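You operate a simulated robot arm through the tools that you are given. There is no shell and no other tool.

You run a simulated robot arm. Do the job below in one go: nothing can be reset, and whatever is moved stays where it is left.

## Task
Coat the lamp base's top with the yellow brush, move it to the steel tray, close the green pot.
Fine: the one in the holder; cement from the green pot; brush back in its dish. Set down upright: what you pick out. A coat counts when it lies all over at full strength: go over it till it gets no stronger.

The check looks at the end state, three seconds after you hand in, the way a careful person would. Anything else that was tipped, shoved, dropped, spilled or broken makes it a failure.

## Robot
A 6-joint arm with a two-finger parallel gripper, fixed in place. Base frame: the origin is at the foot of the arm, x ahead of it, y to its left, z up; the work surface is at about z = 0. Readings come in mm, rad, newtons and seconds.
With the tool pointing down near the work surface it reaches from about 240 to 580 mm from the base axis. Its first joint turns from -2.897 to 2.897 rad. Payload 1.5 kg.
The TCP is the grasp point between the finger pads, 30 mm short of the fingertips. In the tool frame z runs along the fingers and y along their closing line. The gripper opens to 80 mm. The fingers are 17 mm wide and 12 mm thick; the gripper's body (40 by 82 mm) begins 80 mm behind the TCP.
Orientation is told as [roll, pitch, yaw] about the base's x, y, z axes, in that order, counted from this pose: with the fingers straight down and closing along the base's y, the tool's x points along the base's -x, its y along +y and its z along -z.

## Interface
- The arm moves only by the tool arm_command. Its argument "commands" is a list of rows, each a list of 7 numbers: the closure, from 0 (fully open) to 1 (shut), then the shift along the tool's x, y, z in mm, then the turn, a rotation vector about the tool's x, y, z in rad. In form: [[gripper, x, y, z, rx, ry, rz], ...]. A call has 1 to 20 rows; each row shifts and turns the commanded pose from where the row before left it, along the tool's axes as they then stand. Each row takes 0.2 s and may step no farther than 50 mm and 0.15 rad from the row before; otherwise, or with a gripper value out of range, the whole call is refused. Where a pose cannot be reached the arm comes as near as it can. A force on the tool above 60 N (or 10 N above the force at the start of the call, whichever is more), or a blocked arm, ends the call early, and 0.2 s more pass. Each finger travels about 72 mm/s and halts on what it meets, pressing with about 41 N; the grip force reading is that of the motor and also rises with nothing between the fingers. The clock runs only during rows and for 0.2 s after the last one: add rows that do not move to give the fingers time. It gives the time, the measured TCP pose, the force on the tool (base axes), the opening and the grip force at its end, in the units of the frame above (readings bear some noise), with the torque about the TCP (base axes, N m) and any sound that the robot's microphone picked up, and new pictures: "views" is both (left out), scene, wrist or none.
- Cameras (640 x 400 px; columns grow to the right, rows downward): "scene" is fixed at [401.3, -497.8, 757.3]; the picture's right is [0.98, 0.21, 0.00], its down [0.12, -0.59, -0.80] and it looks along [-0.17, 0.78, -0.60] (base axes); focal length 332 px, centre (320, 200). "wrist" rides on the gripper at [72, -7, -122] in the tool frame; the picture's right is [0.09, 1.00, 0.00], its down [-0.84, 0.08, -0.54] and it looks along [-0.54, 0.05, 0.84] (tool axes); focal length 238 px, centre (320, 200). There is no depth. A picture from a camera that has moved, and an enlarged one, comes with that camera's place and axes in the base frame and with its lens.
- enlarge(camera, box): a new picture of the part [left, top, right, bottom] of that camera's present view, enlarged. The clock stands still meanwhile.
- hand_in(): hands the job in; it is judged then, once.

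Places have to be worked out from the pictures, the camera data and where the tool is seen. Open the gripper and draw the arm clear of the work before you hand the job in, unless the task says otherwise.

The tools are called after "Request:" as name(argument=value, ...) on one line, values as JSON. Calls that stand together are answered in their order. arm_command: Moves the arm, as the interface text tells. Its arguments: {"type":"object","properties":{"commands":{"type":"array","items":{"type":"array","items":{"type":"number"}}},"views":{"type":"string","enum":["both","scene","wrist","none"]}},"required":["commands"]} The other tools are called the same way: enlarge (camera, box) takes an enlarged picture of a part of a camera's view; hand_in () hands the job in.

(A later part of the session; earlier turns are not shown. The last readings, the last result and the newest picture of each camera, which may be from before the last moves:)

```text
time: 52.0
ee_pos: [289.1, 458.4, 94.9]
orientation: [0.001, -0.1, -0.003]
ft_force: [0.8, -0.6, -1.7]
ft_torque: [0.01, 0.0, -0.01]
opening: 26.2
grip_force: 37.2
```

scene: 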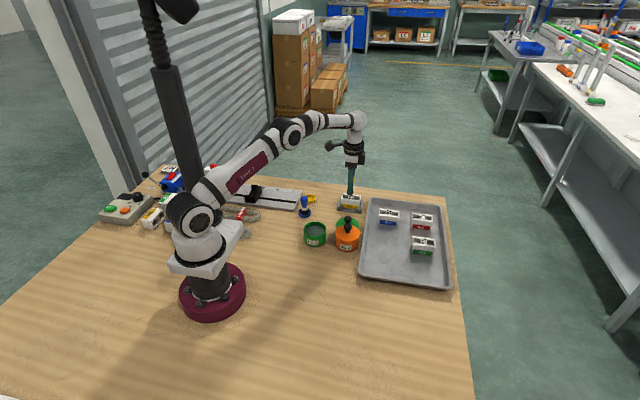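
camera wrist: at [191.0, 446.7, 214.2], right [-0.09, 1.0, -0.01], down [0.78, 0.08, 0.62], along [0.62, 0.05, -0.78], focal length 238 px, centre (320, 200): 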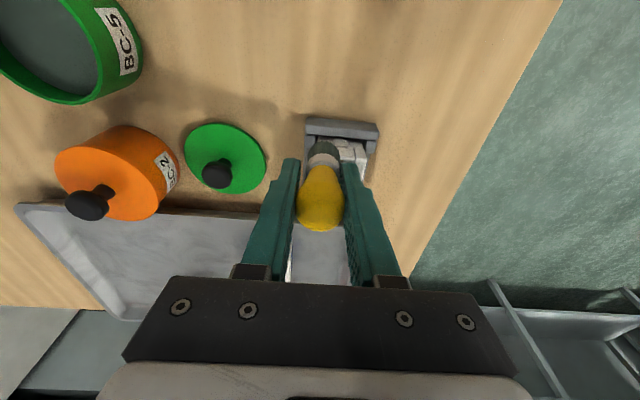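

Still free at about 93.3. I step down 0.5 mm at a time.

Request:
arm_command(commands=[[1, 0.05, 0, 0.5, 0, 0, 0], [1, 0, 0, 0, 0, 0, 0]], views="none")

Request:
arm_command(commands=[[1, 0.05, 0, 0.5, 0, 0, 0], [1, 0, 0, 0, 0, 0, 0]], views="none")

Request:
arm_command(commands=[[1, 0.05, 0, 0.5, 0, 0, 0], [1, 0, 0, 0, 0, 0, 0]], views="none")

Request:
enlarge(camera="scene", box=[338, 186, 372, 214])

```text
time: 52.6
ee_pos: [288.7, 457.4, 93.0]
orientation: [0.0, -0.101, 0.001]
ft_force: [0.2, 0.0, 0.1]
ft_torque: [0.02, 0.04, -0.03]
opening: 26.1
grip_force: 37.2
```

```text
time: 53.2
ee_pos: [289.6, 457.0, 91.8]
orientation: [0.0, -0.101, 0.001]
ft_force: [-0.2, -0.1, -0.6]
ft_torque: [0.0, 0.0, 0.01]
opening: 25.8
grip_force: 37.2
```

```text
time: 53.8
ee_pos: [289.0, 457.4, 93.7]
orientation: [0.0, -0.099, 0.001]
ft_force: [-0.1, -0.4, 0.4]
ft_torque: [0.0, 0.01, 0.01]
opening: 25.8
grip_force: 37.1
```

```text
14.29 times, centred on (355, 200) of scene
camera zoom: at [401.3, -497.8, 757.3], right [0.98, 0.21, 0.0], down [0.12, -0.59, -0.8], along [-0.17, 0.78, -0.6], focal length 4737 px, centre (-180, 200)
```

zoom: 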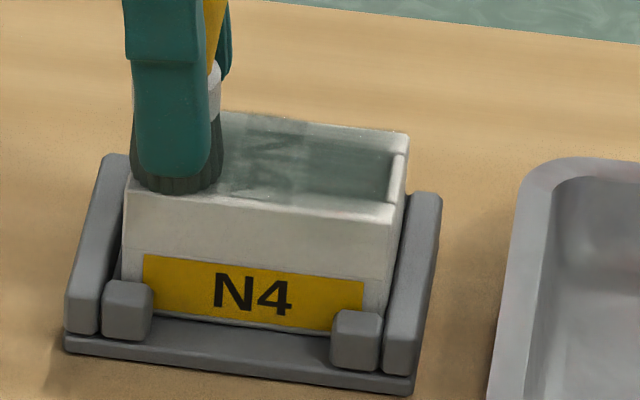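

It looks about to touch. I keep stepping down.

Request:
arm_command(commands=[[1, 0.05, 0, 0.5, 0, 0, 0], [1, 0, 0, 0, 0, 0, 0]], views="none")

Request:
arm_command(commands=[[1, 0.05, 0, 0.5, 0, 0, 0], [1, 0, 0, 0, 0, 0, 0]], views="none")

Request:
arm_command(commands=[[1, 0.05, 0, 0.5, 0, 0, 0], [1, 0, 0, 0, 0, 0, 0]], views="none")

Request:
enlarge(camera="scene", box=[338, 186, 372, 214])

```text
time: 54.4
ee_pos: [288.7, 458.2, 93.0]
orientation: [0.002, -0.099, -0.003]
ft_force: [-0.9, -1.6, 6.0]
ft_torque: [-0.06, 0.04, 0.01]
opening: 26.3
grip_force: 36.6
```

```text
time: 55.0
ee_pos: [288.5, 460.0, 91.4]
orientation: [0.004, -0.103, 0.0]
ft_force: [0.9, -2.4, 20.2]
ft_torque: [-0.16, 0.14, 0.0]
opening: 25.9
grip_force: 37.2
```

```text
time: 55.6
ee_pos: [289.1, 459.1, 90.9]
orientation: [0.005, -0.102, -0.001]
ft_force: [0.6, 1.2, 24.5]
ft_torque: [-0.05, 0.19, -0.01]
opening: 25.9
grip_force: 37.3
```

```text
14.29 times, centred on (355, 200) of scene
camera zoom: at [401.3, -497.8, 757.3], right [0.98, 0.21, 0.0], down [0.12, -0.59, -0.8], along [-0.17, 0.78, -0.6], focal length 4737 px, centre (-180, 200)
```

zoom: 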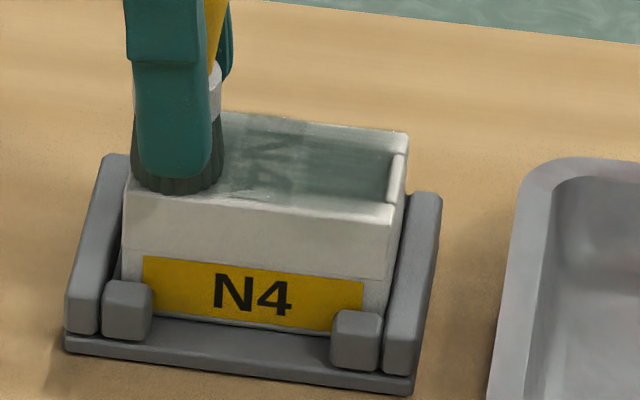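

Contact is firm now. I ease to a light press and sweep this lane both ways, keeping the height level with the tilted tool.

Request:
arm_command(commands=[[1, -0.07, 0, -0.7, 0, 0, 0], [1, 8.96, 0, -0.9, 0, 0, 0], [1, -8.96, 0, 0.9, 0, 0, 0], [1, -8.96, 0, 0.9, 0, 0, 0], [1, -8.96, 0, 0.9, 0, 0, 0], [1, -8.96, 0, 0.9, 0, 0, 0], [1, -8.96, 0, 0.9, 0, 0, 0]], views="none")

Request:
enlarge(camera="scene", box=[338, 176, 372, 214])

Request:
enlarge(camera="wrist", box=[270, 80, 370, 200])

```text
time: 57.2
ee_pos: [325.1, 459.1, 92.1]
orientation: [-0.001, -0.099, -0.002]
ft_force: [-5.4, 0.2, 14.8]
ft_torque: [-0.03, 0.38, -0.01]
opening: 25.9
grip_force: 37.6
```

```text
10.53 times, centred on (355, 195) of scene
camera zoom: at [401.3, -497.8, 757.3], right [0.98, 0.21, 0.0], down [0.12, -0.59, -0.8], along [-0.17, 0.78, -0.6], focal length 3491 px, centre (-48, 253)
```

zoom: 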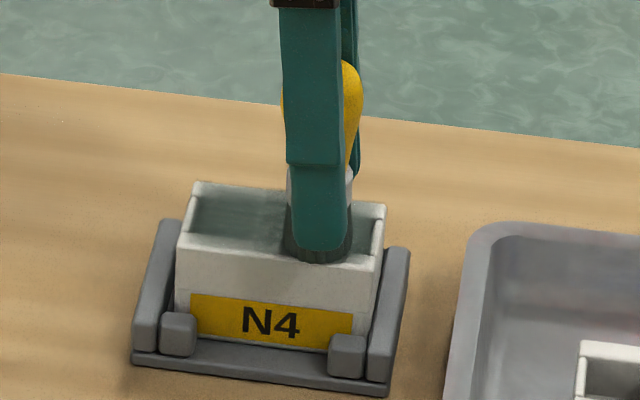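

```text
3.33 times, centred on (320, 140) of wrist
camera zoom: at [242.1, 453.6, 206.1], right [-0.09, 1.0, -0.01], down [0.78, 0.08, 0.62], along [0.62, 0.05, -0.78], focal length 794 px, centre (320, 400)
```

zoom: 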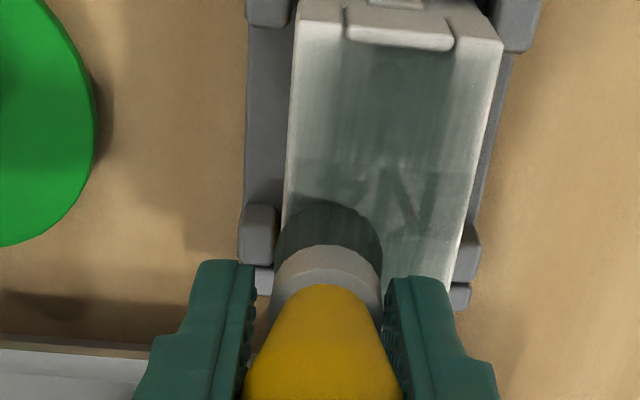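

The lane under the brush clearly gets stronger. I carry on: near edge lane back, then the next lane forward.

Request:
arm_command(commands=[[1, -8.96, 0, 0.9, 0, 0, 0], [1, -4, 0, 0.4, 0, 0, 0], [1, 0, -5, 0, 0, 0, 0], [1, 8.96, 0, -0.9, 0, 0, 0], [1, 8.96, 0, -0.9, 0, 0, 0], [1, 8.96, 0, -0.9, 0, 0, 0], [1, 8.96, 0, -0.9, 0, 0, 0], [1, 8.96, 0, -0.9, 0, 0, 0], [1, 8.96, 0, -0.9, 0, 0, 0]], views="none")

Request:
enlarge(camera="scene", box=[338, 176, 372, 214])

Request:
enlarge(camera="wrist", box=[270, 80, 370, 200])

```text
time: 59.2
ee_pos: [283.3, 452.7, 92.9]
orientation: [-0.001, -0.097, -0.001]
ft_force: [-0.1, 0.1, -0.9]
ft_torque: [0.01, 0.01, -0.03]
opening: 25.9
grip_force: 37.0
```

```text
10.53 times, centred on (355, 195) of scene
camera zoom: at [401.3, -497.8, 757.3], right [0.98, 0.21, 0.0], down [0.12, -0.59, -0.8], along [-0.17, 0.78, -0.6], focal length 3491 px, centre (-48, 253)
```

zoom: 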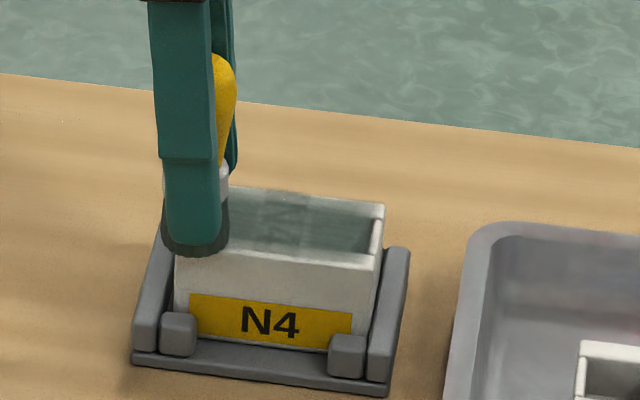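

```text
3.33 times, centred on (320, 140) of wrist
camera zoom: at [200.9, 447.3, 206.9], right [-0.09, 1.0, -0.01], down [0.78, 0.08, 0.62], along [0.62, 0.05, -0.78], focal length 794 px, centre (320, 400)
```

zoom: 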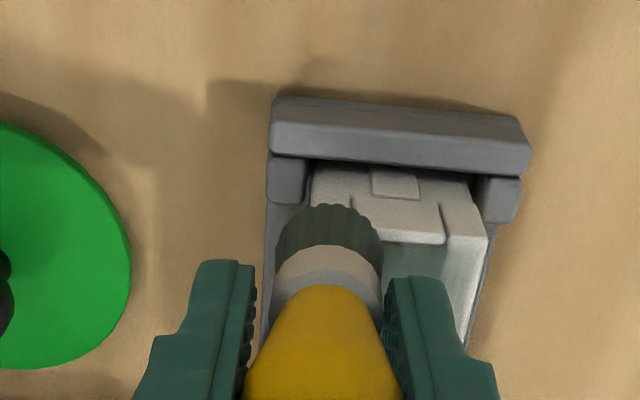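

The force vanished near this end again, so the brush has crept up slightly. I move a bit inward, lower 0.6 mm and check the contact.

Request:
arm_command(commands=[[1, -3, 3, 0.3, 0, 0, 0], [1, 0.06, 0, 0.6, 0, 0, 0], [1, 0, 0, 0, 0, 0, 0]], views="none")

Request:
arm_command(commands=[[1, 0.05, 0, 0.5, 0, 0, 0], [1, 0, 0, 0, 0, 0, 0]], views="none")

```text
time: 60.0
ee_pos: [286.3, 455.5, 91.4]
orientation: [0.0, -0.099, -0.001]
ft_force: [-0.5, -1.1, 2.6]
ft_torque: [-0.06, 0.07, 0.01]
opening: 26.0
grip_force: 37.0
```

```text
time: 60.6
ee_pos: [286.1, 455.9, 91.3]
orientation: [0.0, -0.098, -0.003]
ft_force: [1.0, 0.1, 8.3]
ft_torque: [-0.09, 0.08, 0.01]
opening: 25.9
grip_force: 36.6
```

Contact is 8 N. I sweep the two near lanes in both directions again.

Request:
arm_command(commands=[[1, 8, 0, -0.8, 0, 0, 0], [1, -8.96, 0, 0.9, 0, 0, 0], [1, -8.96, 0, 0.9, 0, 0, 0], [1, -8.96, 0, 0.9, 0, 0, 0], [1, -8.96, 0, 0.9, 0, 0, 0], [1, -8.96, 0, 0.9, 0, 0, 0], [1, -8.96, 0, 0.9, 0, 0, 0], [1, -6, 0, 0.6, 0, 0, 0], [1, 0, -4, 0, 0, 0, 0], [1, 8.96, 0, -0.9, 0, 0, 0], [1, 8.96, 0, -0.9, 0, 0, 0], [1, 8.96, 0, -0.9, 0, 0, 0], [1, 8.96, 0, -0.9, 0, 0, 0], [1, 8.96, 0, -0.9, 0, 0, 0], [1, 8.96, 0, -0.9, 0, 0, 0]], views="none")

Request:
enlarge(camera="scene", box=[338, 176, 372, 214])

Request:
enlarge(camera="wrist", box=[270, 80, 370, 200])

```text
time: 63.8
ee_pos: [285.0, 452.5, 90.4]
orientation: [0.002, -0.1, -0.001]
ft_force: [3.1, 0.3, 7.9]
ft_torque: [-0.06, -0.1, 0.03]
opening: 26.3
grip_force: 37.5
```

```text
10.53 times, centred on (355, 195) of scene
camera zoom: at [401.3, -497.8, 757.3], right [0.98, 0.21, 0.0], down [0.12, -0.59, -0.8], along [-0.17, 0.78, -0.6], focal length 3491 px, centre (-48, 253)
```

zoom: 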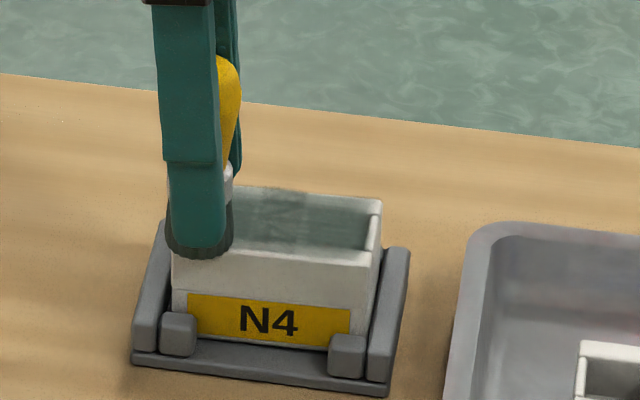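

```text
3.33 times, centred on (320, 140) of wrist
camera zoom: at [202.2, 447.5, 205.6], right [-0.09, 1.0, -0.01], down [0.78, 0.08, 0.62], along [0.62, 0.05, -0.78], focal length 794 px, centre (320, 400)
```

zoom: 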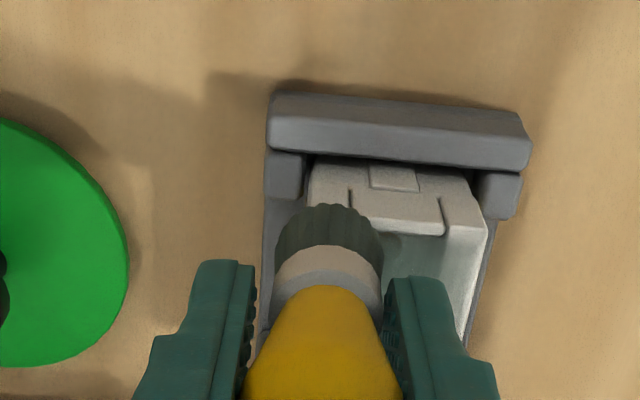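

Contact held through this pass. I continue with the middle lanes.

Request:
arm_command(commands=[[1, 0, 9, 0, 0, 0, 0], [1, 8, 0, -0.8, 0, 0, 0], [1, -8.96, 0, 0.9, 0, 0, 0], [1, -8.96, 0, 0.9, 0, 0, 0], [1, -8.96, 0, 0.9, 0, 0, 0], [1, -8.96, 0, 0.9, 0, 0, 0], [1, -8.96, 0, 0.9, 0, 0, 0], [1, -8.96, 0, 0.9, 0, 0, 0], [1, -8, 0, 0.8, 0, 0, 0], [1, 0, 6, 0, 0, 0, 0], [1, 8.96, 0, -0.9, 0, 0, 0], [1, 8.96, 0, -0.9, 0, 0, 0], [1, 8.96, 0, -0.9, 0, 0, 0], [1, 8.96, 0, -0.9, 0, 0, 0], [1, 8.96, 0, -0.9, 0, 0, 0], [1, 8.96, 0, -0.9, 0, 0, 0], [1, 6, 0, -0.6, 0, 0, 0]], views="none")

Request:
enlarge(camera="scene", box=[338, 176, 372, 214])

Request:
enlarge(camera="wrist", box=[270, 80, 370, 200])

```text
time: 67.4
ee_pos: [278.4, 467.1, 90.9]
orientation: [0.001, -0.099, -0.002]
ft_force: [11.9, -0.4, 11.0]
ft_torque: [-0.04, -0.8, 0.0]
opening: 26.0
grip_force: 37.2
```

```text
10.53 times, centred on (355, 195) of scene
camera zoom: at [401.3, -497.8, 757.3], right [0.98, 0.21, 0.0], down [0.12, -0.59, -0.8], along [-0.17, 0.78, -0.6], focal length 3491 px, centre (-48, 253)
```

zoom: 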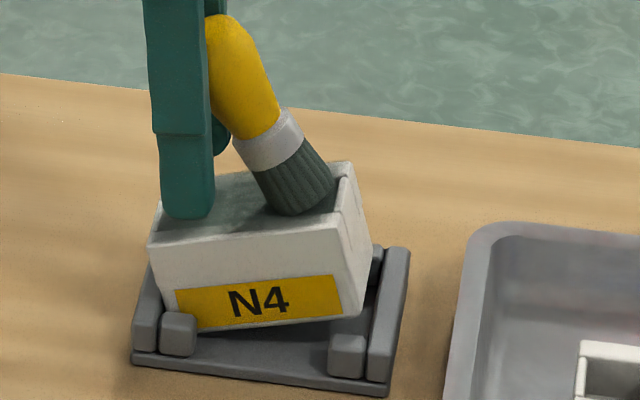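

```text
3.33 times, centred on (320, 140) of wrist
camera zoom: at [196.5, 461.7, 206.1], right [-0.09, 1.0, -0.01], down [0.78, 0.08, 0.62], along [0.62, 0.05, -0.78], focal length 794 px, centre (320, 400)
```

zoom: 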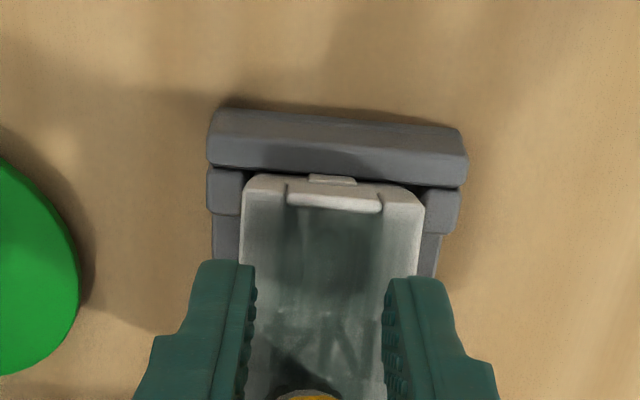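

The bristles dropped into a pocket and the pull tipped the block up in its holder and turned the brush in the grip. I back off in +x in small steps to let the block settle down again.

Request:
arm_command(commands=[[1, -3, 0, 0.3, 0, 0, 0], [1, -3, 0, 0.3, 0, 0, 0], [1, 0, 0, 0, 0, 0, 0]], views="none")

Request:
enlarge(camera="scene", box=[338, 176, 372, 214])

```text
time: 68.2
ee_pos: [285.3, 466.9, 89.3]
orientation: [-0.001, -0.098, -0.001]
ft_force: [0.9, -0.4, -1.5]
ft_torque: [0.01, 0.02, 0.03]
opening: 26.0
grip_force: 37.1
```

```text
10.53 times, centred on (355, 195) of scene
camera zoom: at [401.3, -497.8, 757.3], right [0.98, 0.21, 0.0], down [0.12, -0.59, -0.8], along [-0.17, 0.78, -0.6], focal length 3491 px, centre (-48, 253)
```

zoom: 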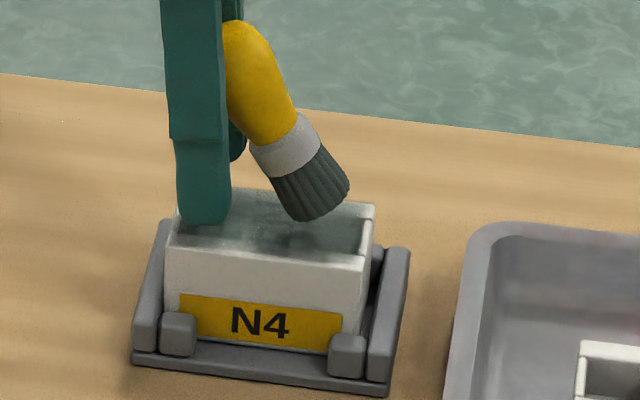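

The block has settled nearly flat and the force is zero. I lift slowly straight up to free the brush from the pocket.

Request:
arm_command(commands=[[1, -0.3, 0, -3, 0, 0, 0], [1, -0.3, 0, -3, 0, 0, 0], [1, 0, 0, 0, 0, 0, 0]], views="none")

Request:
enlarge(camera="scene", box=[338, 176, 372, 214])

```text
time: 69.0
ee_pos: [285.3, 467.3, 96.4]
orientation: [-0.001, -0.101, -0.003]
ft_force: [0.6, 0.6, -0.5]
ft_torque: [0.0, 0.02, 0.02]
opening: 25.8
grip_force: 36.6
```

```text
10.53 times, centred on (355, 195) of scene
camera zoom: at [401.3, -497.8, 757.3], right [0.98, 0.21, 0.0], down [0.12, -0.59, -0.8], along [-0.17, 0.78, -0.6], focal length 3491 px, centre (-48, 253)
```

zoom: 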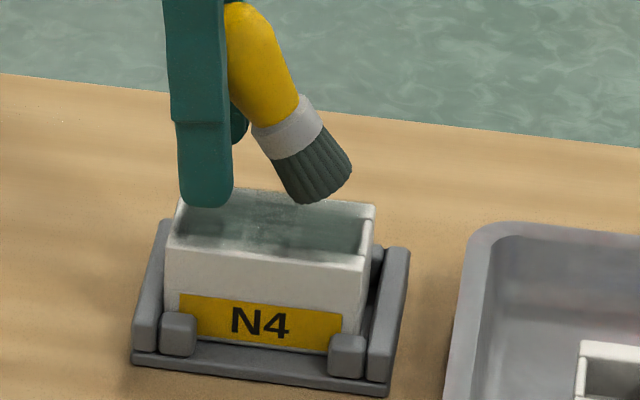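

The brush is free and the block sits in its holder, level. The brush is turned about 25° in the grip, so I will stand it in its dish and regrip it with the fingers closing along x; first I lift and move over towards the dish.

Request:
arm_command(commands=[[1, -3.5, 0, -35, 0, 0, 0], [1, -3.5, 0, -35, 0, 0, 0], [1, 42.8, 4, -4.3, 0, 0, 0], [1, 42.8, 4, -4.3, 0, 0, 0], [1, 42.8, 4, -4.3, 0, 0, 0], [1, 0, 0, 0, 0, 0, 0]], views="wrist")

Request:
enlarge(camera="scene", box=[280, 130, 360, 210])

Request:
enlarge(camera="scene", box=[338, 186, 372, 214])

Request:
enlarge(camera="wrist", box=[240, 80, 400, 240])

```text
time: 70.4
ee_pos: [156.2, 478.1, 169.5]
orientation: [-0.002, -0.1, -0.002]
ft_force: [-0.5, 0.6, -0.1]
ft_torque: [-0.02, 0.0, -0.02]
opening: 25.8
grip_force: 36.9
camera wrist: at [73.1, 472.7, 283.5], right [-0.09, 1.0, -0.01], down [0.78, 0.08, 0.62], along [0.62, 0.05, -0.78], focal length 238 px, centre (320, 200)
```

wrist: 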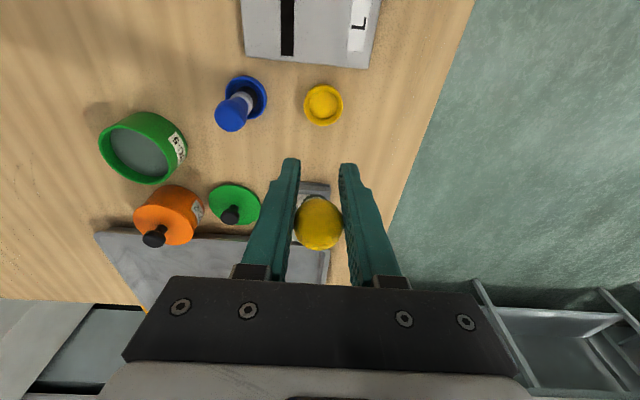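

```text
5.00 times, centred on (320, 170) of scene
camera zoom: at [401.3, -497.8, 757.3], right [0.98, 0.21, 0.0], down [0.12, -0.59, -0.8], along [-0.17, 0.78, -0.6], focal length 1658 px, centre (320, 350)
```

zoom: 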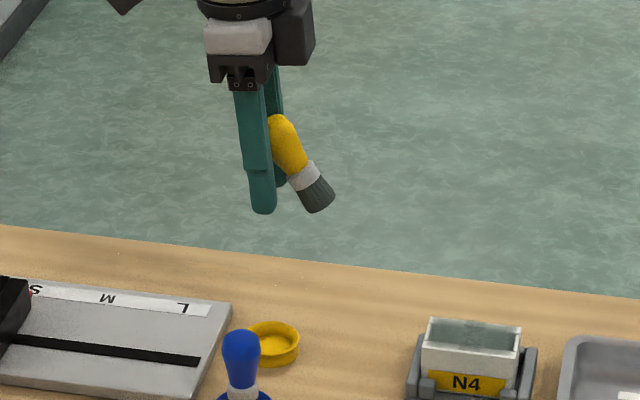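

```text
14.29 times, centred on (355, 200) of scene
camera zoom: at [401.3, -497.8, 757.3], right [0.98, 0.21, 0.0], down [0.12, -0.59, -0.8], along [-0.17, 0.78, -0.6], focal length 4737 px, centre (-180, 200)
```

zoom: 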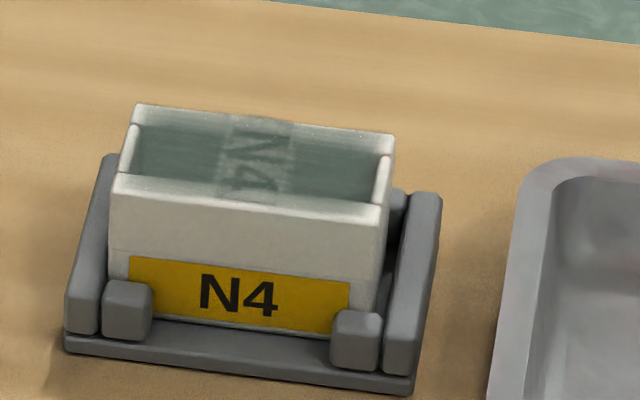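

```text
2.50 times, centred on (320, 160) of wrist
camera zoom: at [73.1, 472.7, 283.5], right [-0.09, 1.0, -0.01], down [0.78, 0.08, 0.62], along [0.62, 0.05, -0.78], focal length 596 px, centre (320, 300)
```

zoom: 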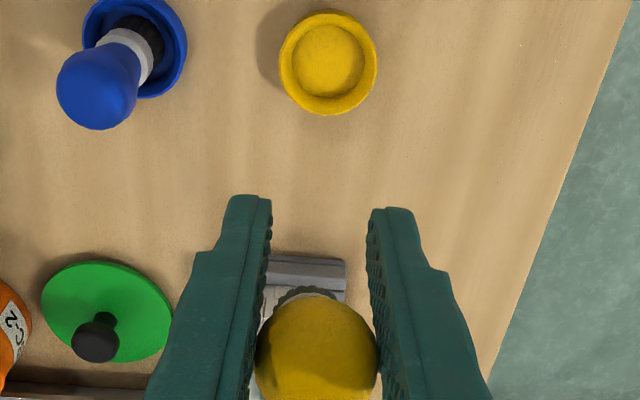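

The brush leans about 22° towards +x, and the coat on N4 still shows the lettering through, so more passes are needed. I rotate the tool so the brush becomes upright over the dish.

Request:
arm_command(commands=[[1, 0, 0, 0, 0, 0.131, 0], [1, 0, 0, 0, 0, 0.131, 0], [1, 0, 0, 0, 0, 0.131, 0], [1, 0, 0, 0, 0, 0, 0]], views="wrist")

Request:
enlarge(camera="scene", box=[280, 130, 360, 210])

Request:
enlarge(camera="wrist", box=[240, 80, 400, 240])

```text
time: 71.4
ee_pos: [155.5, 478.0, 167.5]
orientation: [0.001, 0.295, 0.001]
ft_force: [0.0, 0.4, -0.5]
ft_torque: [-0.02, 0.01, -0.01]
opening: 26.0
grip_force: 36.7
camera wrist: at [123.3, 473.7, 306.1], right [-0.09, 1.0, 0.03], down [0.96, 0.08, 0.27], along [0.27, 0.05, -0.96], focal length 238 px, centre (320, 200)
```

wrist: 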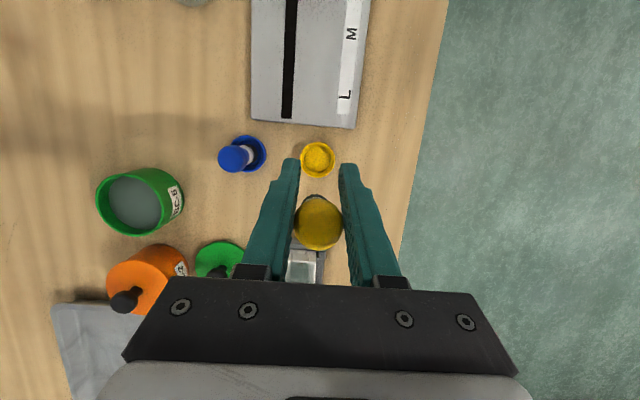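

```text
5.00 times, centred on (320, 170) of scene
camera zoom: at [401.3, -497.8, 757.3], right [0.98, 0.21, 0.0], down [0.12, -0.59, -0.8], along [-0.17, 0.78, -0.6], focal length 1658 px, centre (320, 350)
```

zoom: 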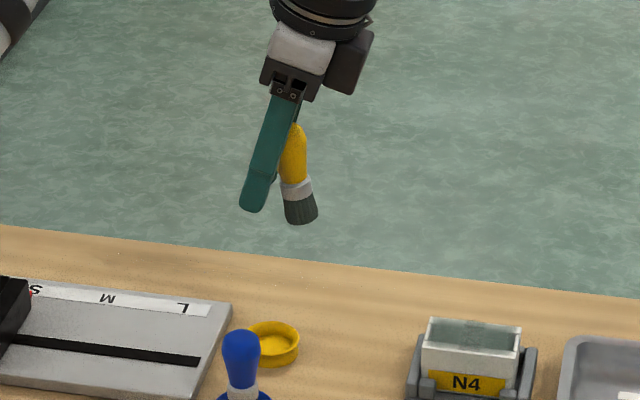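

```text
2.50 times, centred on (320, 160) of wrist
camera zoom: at [123.3, 473.7, 306.1], right [-0.09, 1.0, 0.03], down [0.96, 0.08, 0.27], along [0.27, 0.05, -0.96], focal length 596 px, centre (320, 300)
```

zoom: 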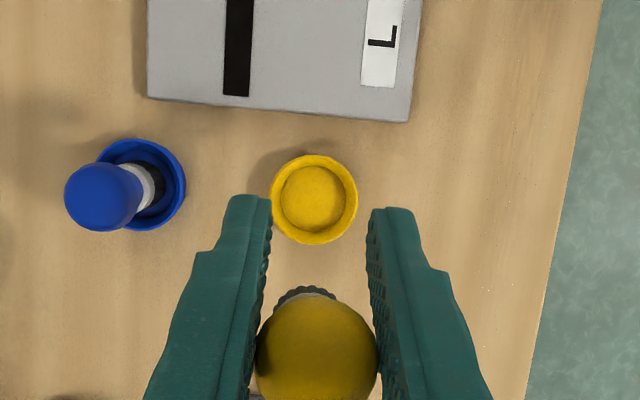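

The brush still leans about 0.1 rad. I rotate that much more and shift so that its tip comes over the dish centre, then look again before lowering.

Request:
arm_command(commands=[[1, 0, 0, 0, 0, 0.1, 0], [1, 17.6, 1.5, 7.3, 0, 0, 0], [1, -11.5, 0, 27.7, 0, 0, 0], [1, 0, 0, 0, 0, 0, 0]], views="wrist")

Request:
enlarge(camera="scene", box=[280, 140, 360, 210])

Request:
enlarge(camera="wrist", box=[240, 80, 400, 240])

```text
time: 72.4
ee_pos: [137.4, 482.5, 136.7]
orientation: [0.001, 0.395, -0.003]
ft_force: [-0.8, 0.3, -0.5]
ft_torque: [0.0, 0.01, -0.01]
opening: 25.7
grip_force: 37.2
camera wrist: at [119.8, 475.7, 278.2], right [-0.08, 1.0, 0.04], down [0.98, 0.08, 0.18], along [0.18, 0.05, -0.98], focal length 238 px, centre (320, 200)
```

wrist: 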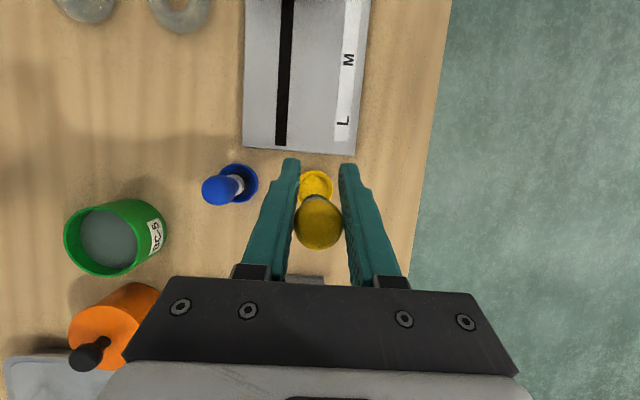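

```text
5.71 times, centred on (320, 175) of scene
camera zoom: at [401.3, -497.8, 757.3], right [0.98, 0.21, 0.0], down [0.12, -0.59, -0.8], along [-0.17, 0.78, -0.6], focal length 1895 px, centre (320, 343)
```

zoom: 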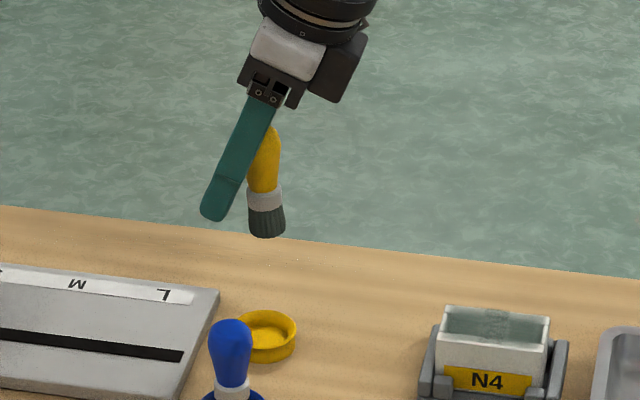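

```text
2.50 times, centred on (320, 160) of wrist
camera zoom: at [119.8, 475.7, 278.2], right [-0.08, 1.0, 0.04], down [0.98, 0.08, 0.18], along [0.18, 0.05, -0.98], focal length 596 px, centre (320, 300)
```

zoom: 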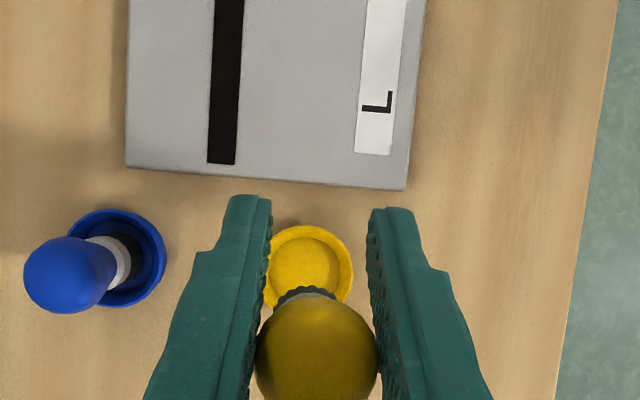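

The brush is upright, its tip at about (157, 481, 91) over the dish at (155.5, 482.5). The fingertips will clear the plate and the dish rim, so I lower most of the way.

Request:
arm_command(commands=[[1, -7.2, 1, 18.9, 0, 0, 0], [1, -7.66, 0.7, 18.5, 0, 0, 0], [1, -7.66, 0, 18.5, 0, 0, 0], [1, -6, 0, 14.5, 0, 0, 0], [1, 0, 0, 0, 0, 0, 0]], views="wrist")

Request:
enlarge(camera="scene", box=[290, 165, 340, 210])

Request:
enlarge(camera="wrist", box=[240, 80, 400, 240])

```text
time: 73.6
ee_pos: [135.0, 484.7, 60.8]
orientation: [0.002, 0.395, 0.0]
ft_force: [1.4, -0.1, -0.6]
ft_torque: [-0.01, 0.02, -0.02]
opening: 26.0
grip_force: 37.1
camera wrist: at [116.6, 478.7, 202.3], right [-0.08, 1.0, 0.04], down [0.98, 0.08, 0.18], along [0.18, 0.05, -0.98], focal length 238 px, centre (320, 200)
```

wrist: 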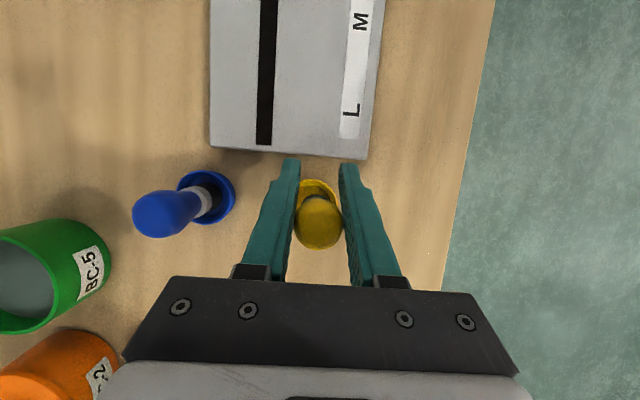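

```text
8.89 times, centred on (315, 188) of scene
camera zoom: at [401.3, -497.8, 757.3], right [0.98, 0.21, 0.0], down [0.12, -0.59, -0.8], along [-0.17, 0.78, -0.6], focal length 2948 px, centre (364, 311)
```

zoom: 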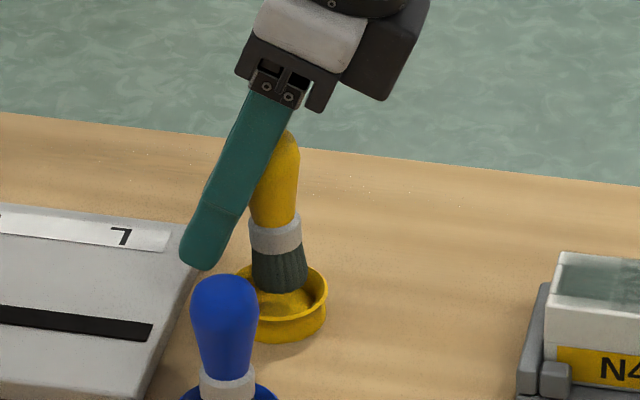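

```text
2.50 times, centred on (320, 160) of wrist
camera zoom: at [116.6, 478.7, 202.3], right [-0.08, 1.0, 0.04], down [0.98, 0.08, 0.18], along [0.18, 0.05, -0.98], focal length 596 px, centre (320, 300)
```

zoom: 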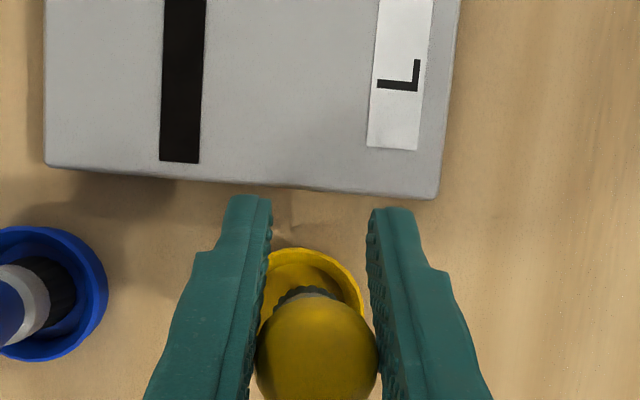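

The tip hangs about 12 mm above the dish floor, 2–3 mm short in x and 1.5 mm over in y. I correct and lower further.

Request:
arm_command(commands=[[1, -2.5, -1.5, -1, 0, 0, 0], [1, -2.7, 0, 6.5, 0, 0, 0], [1, 0, 0, 0, 0, 0, 0]], views="none")

Request:
enlarge(camera="scene", box=[290, 165, 340, 210])

```text
time: 74.4
ee_pos: [139.0, 480.6, 54.6]
orientation: [0.0, 0.395, 0.0]
ft_force: [-0.3, -0.1, -0.1]
ft_torque: [0.0, 0.01, -0.01]
opening: 25.9
grip_force: 36.9
```

```text
8.89 times, centred on (315, 188) of scene
camera zoom: at [401.3, -497.8, 757.3], right [0.98, 0.21, 0.0], down [0.12, -0.59, -0.8], along [-0.17, 0.78, -0.6], focal length 2948 px, centre (364, 311)
```

zoom: 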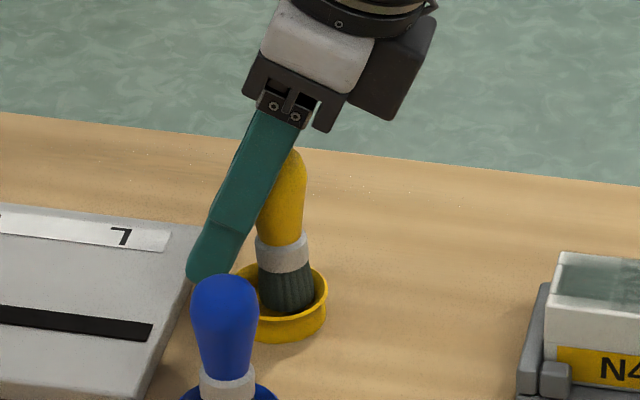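

The brush is almost down and well centred in the dish. I lower 1 mm at a time until a light touch.

Request:
arm_command(commands=[[1, -0.4, 0, 0.92, 0, 0, 0], [1, -0.4, 0, 0.92, 0, 0, 0], [1, 0, 0, 0, 0, 0, 0]], views="none")

Request:
arm_command(commands=[[1, -0.4, 0, 0.92, 0, 0, 0], [1, -0.4, 0, 0.92, 0, 0, 0], [1, 0, 0, 0, 0, 0, 0]], views="none")

Request:
enlarge(camera="scene", box=[290, 165, 340, 210])

```text
time: 75.2
ee_pos: [139.8, 481.9, 52.3]
orientation: [0.0, 0.394, 0.001]
ft_force: [-0.5, -0.4, -0.1]
ft_torque: [0.0, 0.0, -0.02]
opening: 25.7
grip_force: 36.9
```

```text
time: 76.0
ee_pos: [138.0, 481.7, 50.0]
orientation: [-0.001, 0.393, 0.001]
ft_force: [1.3, 0.1, 2.1]
ft_torque: [-0.03, -0.03, 0.0]
opening: 26.0
grip_force: 36.6
```

```text
8.89 times, centred on (315, 188) of scene
camera zoom: at [401.3, -497.8, 757.3], right [0.98, 0.21, 0.0], down [0.12, -0.59, -0.8], along [-0.17, 0.78, -0.6], focal length 2948 px, centre (364, 311)
```

zoom: 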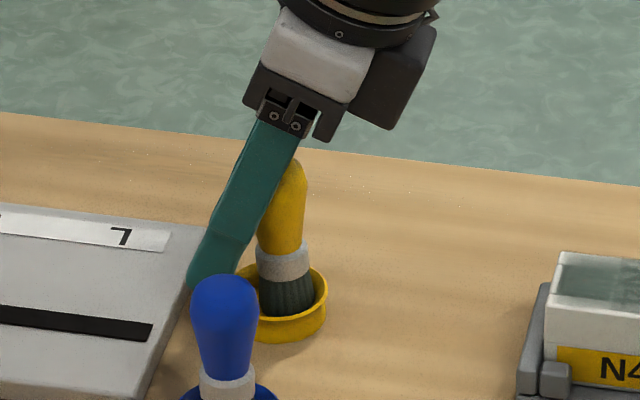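

Contact shows 2 N. I press 0.7 mm more to seat the bristles flat, then open the fingers in small stages.

Request:
arm_command(commands=[[1, -0.3, 0, 0.65, 0, 0, 0], [1, 0, 0, 0, 0, 0, 0]], views="none")

Request:
arm_command(commands=[[0.62, 0, 0, 0, 0, 0, 0], [0.55, 0, 0, 0, 0, 0, 0], [0.45, 0, 0, 0, 0, 0, 0], [0.4, 0, 0, 0, 0, 0, 0], [0.4, 0, 0, 0, 0, 0, 0]], views="wrist")

Request:
enlarge(camera="scene", box=[290, 165, 340, 210])

Request:
enlarge(camera="wrist", box=[240, 80, 400, 240])

```text
time: 76.6
ee_pos: [138.9, 480.9, 49.7]
orientation: [0.001, 0.394, -0.001]
ft_force: [-2.1, -1.8, 8.7]
ft_torque: [-0.08, -0.02, -0.03]
opening: 25.8
grip_force: 37.3
```

```text
time: 77.8
ee_pos: [138.0, 481.2, 49.2]
orientation: [0.0, 0.396, 0.001]
ft_force: [-0.1, -0.3, -0.2]
ft_torque: [-0.01, 0.02, 0.04]
opening: 48.0
grip_force: 0.0
camera wrist: at [120.3, 476.4, 190.2], right [-0.08, 1.0, 0.04], down [0.98, 0.08, 0.18], along [0.18, 0.05, -0.98], focal length 238 px, centre (320, 200)
```

wrist: 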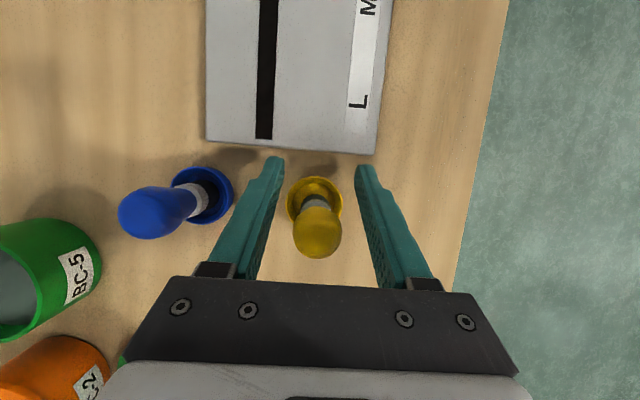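

```text
8.89 times, centred on (315, 188) of scene
camera zoom: at [401.3, -497.8, 757.3], right [0.98, 0.21, 0.0], down [0.12, -0.59, -0.8], along [-0.17, 0.78, -0.6], focal length 2948 px, centre (364, 311)
```

zoom: 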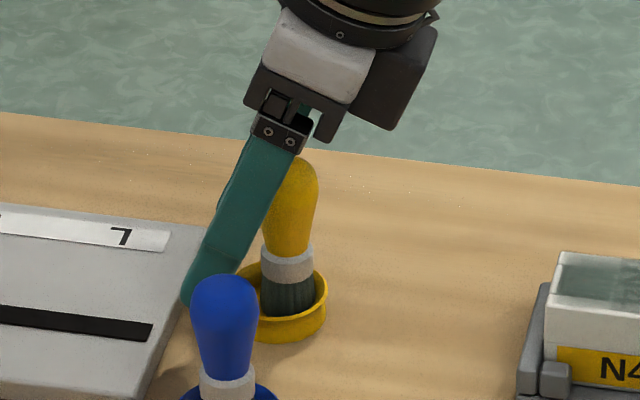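

```text
2.50 times, centred on (320, 160) of wrist
camera zoom: at [120.3, 476.4, 190.2], right [-0.08, 1.0, 0.04], down [0.98, 0.08, 0.18], along [0.18, 0.05, -0.98], focal length 596 px, centre (320, 300)
```

zoom: 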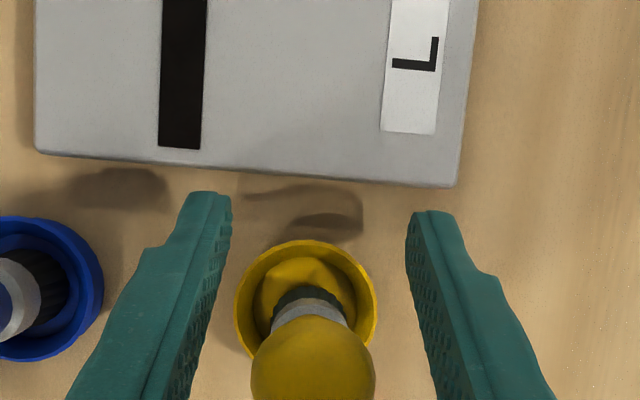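

The brush stands upright in its dish. I back the fingers off along their own direction, upwards, then bring the tool vertical and turn it 90° so that it closes along x.

Request:
arm_command(commands=[[0.4, 0, 0, -40, 0, 0, 0], [0.4, 0, 0, -45, 0, 0, 0], [0.4, 0, 0, -25, 0, 0, 0], [0.4, 0, 0, 0, 0, -0.131, 0], [0.4, 0, 0, 0, 0, -0.131, 0], [0.4, 0, 0, 0, 0, -0.131, 0], [0.4, 0, 0, 0, 0, 0, 0]], views="wrist")

Request:
arm_command(commands=[[0.4, 0, 0, 0, 0, 0, -0.15], [0.4, 0, 0, 0, 0, 0, -0.15], [0.4, 0, 0, 0, 0, 0, -0.15], [0.4, 0, 0, 0, 0, 0, -0.15], [0.4, 0, 0, 0, 0, 0, -0.15], [0.4, 0, 0, 0, 0, 0, -0.15], [0.4, 0, 0, 0, 0, 0, -0.15], [0.4, 0, 0, 0, 0, 0, -0.15], [0.4, 0, 0, 0, 0, 0, -0.15], [0.4, 0, 0, 0, 0, 0, -0.15], [0.4, 0, 0, 0, 0, 0, -0.07], [0.4, 0, 0, 0, 0, 0, 0]], views="both")

```text
time: 79.4
ee_pos: [181.2, 482.3, 149.9]
orientation: [0.002, -0.002, -0.001]
ft_force: [0.5, 0.0, -1.0]
ft_torque: [0.02, -0.05, -0.01]
opening: 47.9
grip_force: 0.1
camera wrist: at [109.8, 476.2, 273.0], right [-0.09, 1.0, 0.0], down [0.84, 0.08, 0.54], along [0.54, 0.05, -0.84], focal length 238 px, centre (320, 200)
```

wrist: 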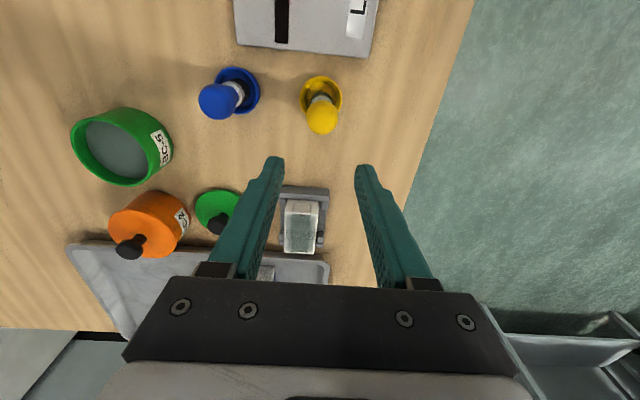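

```text
time: 82.0
ee_pos: [181.2, 482.1, 151.3]
orientation: [0.0, -0.002, 1.569]
ft_force: [-0.1, -0.5, -0.8]
ft_torque: [0.01, 0.01, -0.03]
opening: 47.7
grip_force: 0.0
camera wrist: at [189.0, 410.6, 273.5], right [-1.0, -0.09, 0.0], down [-0.08, 0.84, 0.54], along [-0.05, 0.54, -0.84], focal length 238 px, centre (320, 200)
```

scene: 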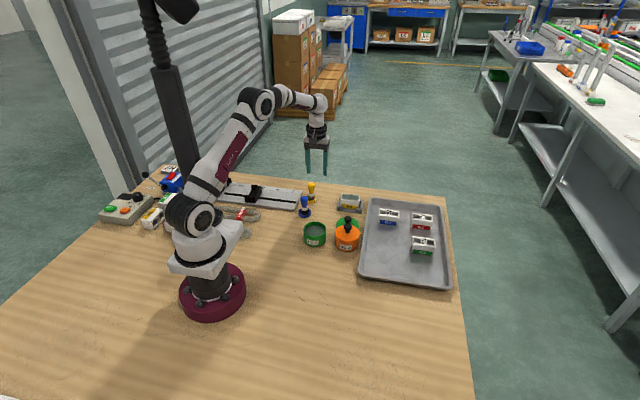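
wrist: 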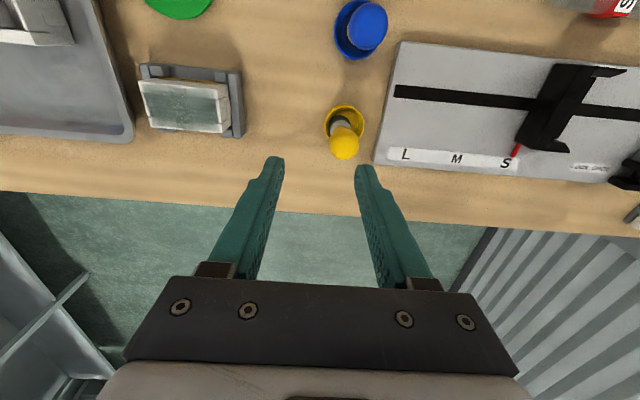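

The tool is vertical and closes along x. The brush is at about (159.5, 483); I move over it and check again.

Request:
arm_command(commands=[[0.4, -1, 21.5, 20, 0, 0, 0], [0.4, 0, 0, 15, 0, 0, 0], [0.4, 0, 0, 0, 0, 0, 0]], views="wrist")

Request:
enlarge(camera="scene", box=[285, 155, 345, 210])

Request:
enlarge(camera="wrist", box=[130, 50, 230, 150])

```text
time: 82.8
ee_pos: [157.8, 482.9, 115.9]
orientation: [0.0, 0.0, 1.569]
ft_force: [-0.3, -0.1, -1.0]
ft_torque: [0.03, 0.01, 0.0]
opening: 47.9
grip_force: 0.1
camera wrist: at [166.8, 412.6, 237.8], right [-1.0, -0.09, 0.0], down [-0.07, 0.84, 0.54], along [-0.05, 0.54, -0.84], focal length 238 px, centre (320, 200)
```

wrist: 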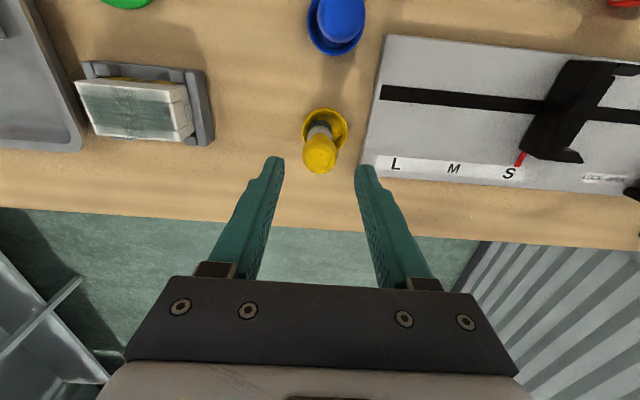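

```text
7.27 times, centred on (315, 182) of scene
camera zoom: at [401.3, -497.8, 757.3], right [0.98, 0.21, 0.0], down [0.12, -0.59, -0.8], along [-0.17, 0.78, -0.6], focal length 2412 px, centre (356, 327)
```

zoom: 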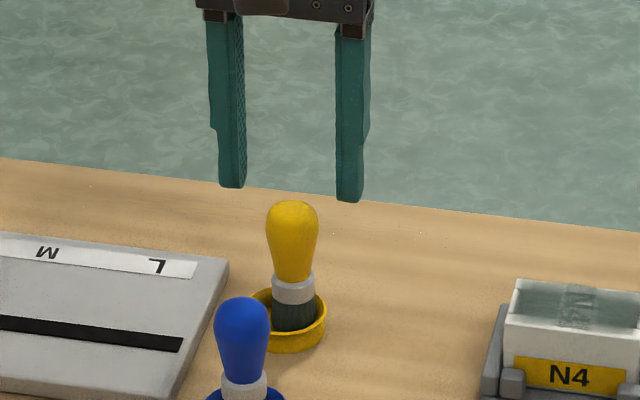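

```text
4.00 times, centred on (180, 100) of wrist
camera zoom: at [166.8, 412.6, 237.8], right [-1.0, -0.09, 0.0], down [-0.07, 0.84, 0.54], along [-0.05, 0.54, -0.84], focal length 953 px, centre (880, 600)
```

zoom: 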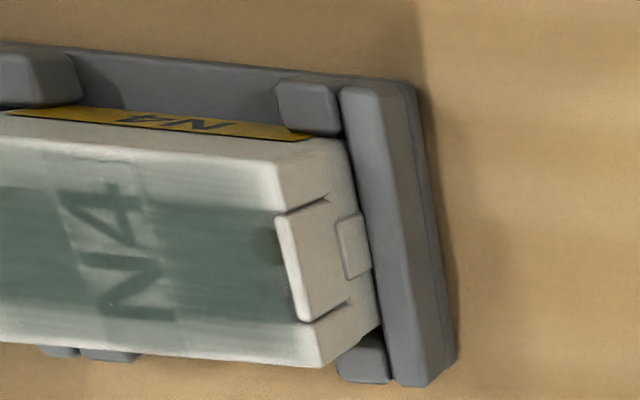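

The brush stands midway between the fingers. I lower to grip height and check before closing.

Request:
arm_command(commands=[[0.4, 0.5, -1, 30, 0, 0, 0], [0.4, 0, 0, 29, 0, 0, 0], [0.4, 0, 0, 0, 0, 0, 0]], views="wrist")

Request:
enlarge(camera="scene", box=[285, 155, 345, 210])

```text
time: 83.6
ee_pos: [160.9, 481.7, 57.0]
orientation: [-0.002, 0.0, 1.569]
ft_force: [-0.5, -0.5, 0.8]
ft_torque: [-0.01, 0.04, 0.03]
opening: 48.3
grip_force: 0.2
camera wrist: at [168.5, 411.1, 178.6], right [-1.0, -0.09, 0.0], down [-0.08, 0.84, 0.54], along [-0.05, 0.54, -0.84], focal length 238 px, centre (320, 200)
```

wrist: 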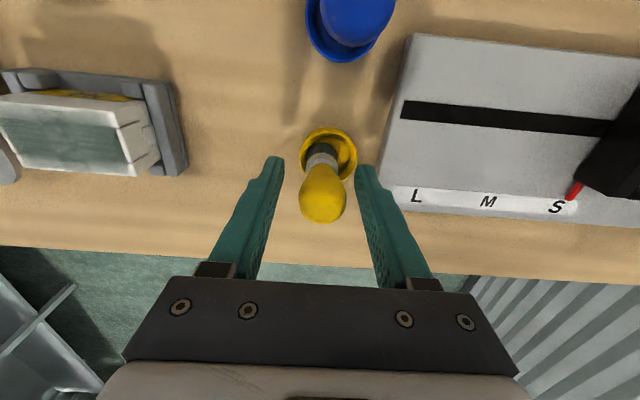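

```text
7.27 times, centred on (315, 182) of scene
camera zoom: at [401.3, -497.8, 757.3], right [0.98, 0.21, 0.0], down [0.12, -0.59, -0.8], along [-0.17, 0.78, -0.6], focal length 2412 px, centre (356, 327)
```

zoom: 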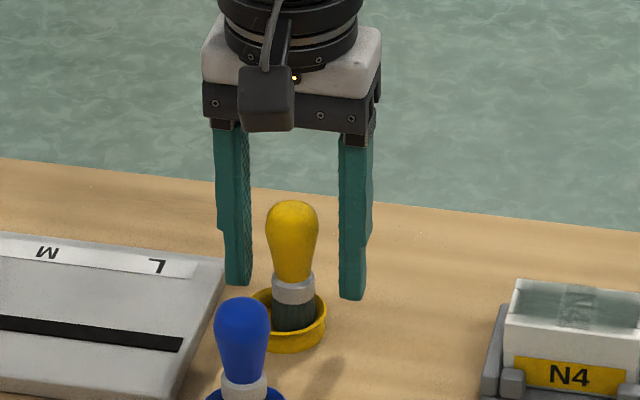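

Well placed. I lower 3 mm more for a deeper hold and close on the handle.

Request:
arm_command(commands=[[0.4, 0, 0, 3, 0, 0, 0], [0.55, 0, 0, 0, 0, 0, 0], [0.65, 0, 0, 0, 0, 0, 0], [1, 0, 0, 0, 0, 0, 0], [1, 0, 0, 0, 0, 0, 0], [1, 0, 0, 0, 0, 0, 0]], views="none")

Request:
arm_command(commands=[[1, 0, 0, -20, 0, 0, 0], [1, 0, 0, -40, 0, 0, 0], [1, 0, 0, -40, 0, 0, 0], [1, 0, 0, 0, 0, 0, 0]], views="wrist")

Request:
enlarge(camera="scene", box=[285, 135, 345, 210])

```text
time: 85.0
ee_pos: [160.9, 481.2, 54.5]
orientation: [-0.001, -0.001, 1.57]
ft_force: [-0.3, 0.8, 0.2]
ft_torque: [-0.01, 0.03, -0.02]
opening: 25.8
grip_force: 37.0
```

```text
time: 86.0
ee_pos: [159.8, 478.9, 153.2]
orientation: [0.001, 0.001, 1.569]
ft_force: [-1.3, -0.5, -0.8]
ft_torque: [0.0, 0.01, -0.02]
opening: 25.6
grip_force: 37.4
camera wrist: at [167.1, 409.5, 276.6], right [-1.0, -0.09, 0.0], down [-0.08, 0.84, 0.54], along [-0.05, 0.54, -0.84], focal length 238 px, centre (320, 200)
```

wrist: 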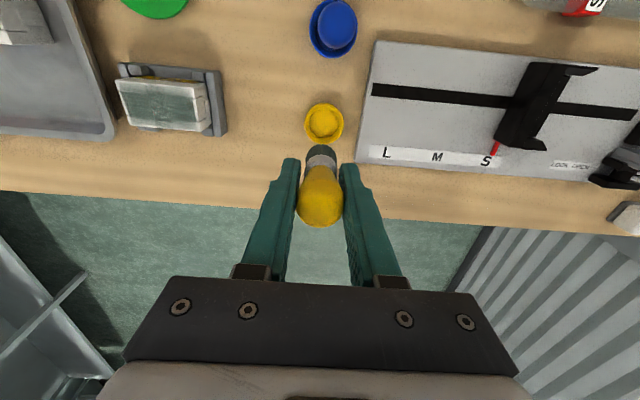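

```text
5.33 times, centred on (315, 172) of scene
camera zoom: at [401.3, -497.8, 757.3], right [0.98, 0.21, 0.0], down [0.12, -0.59, -0.8], along [-0.17, 0.78, -0.6], focal length 1769 px, centre (347, 347)
```

zoom: 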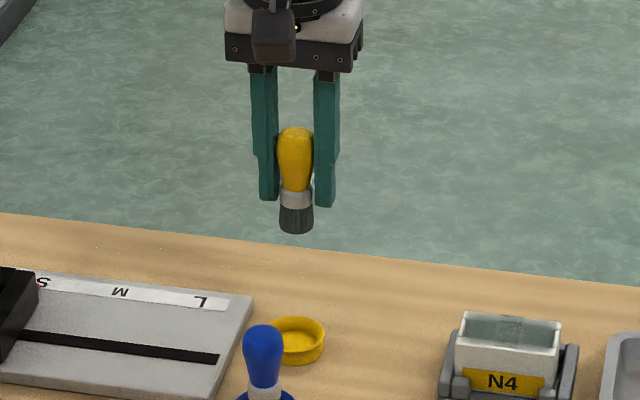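

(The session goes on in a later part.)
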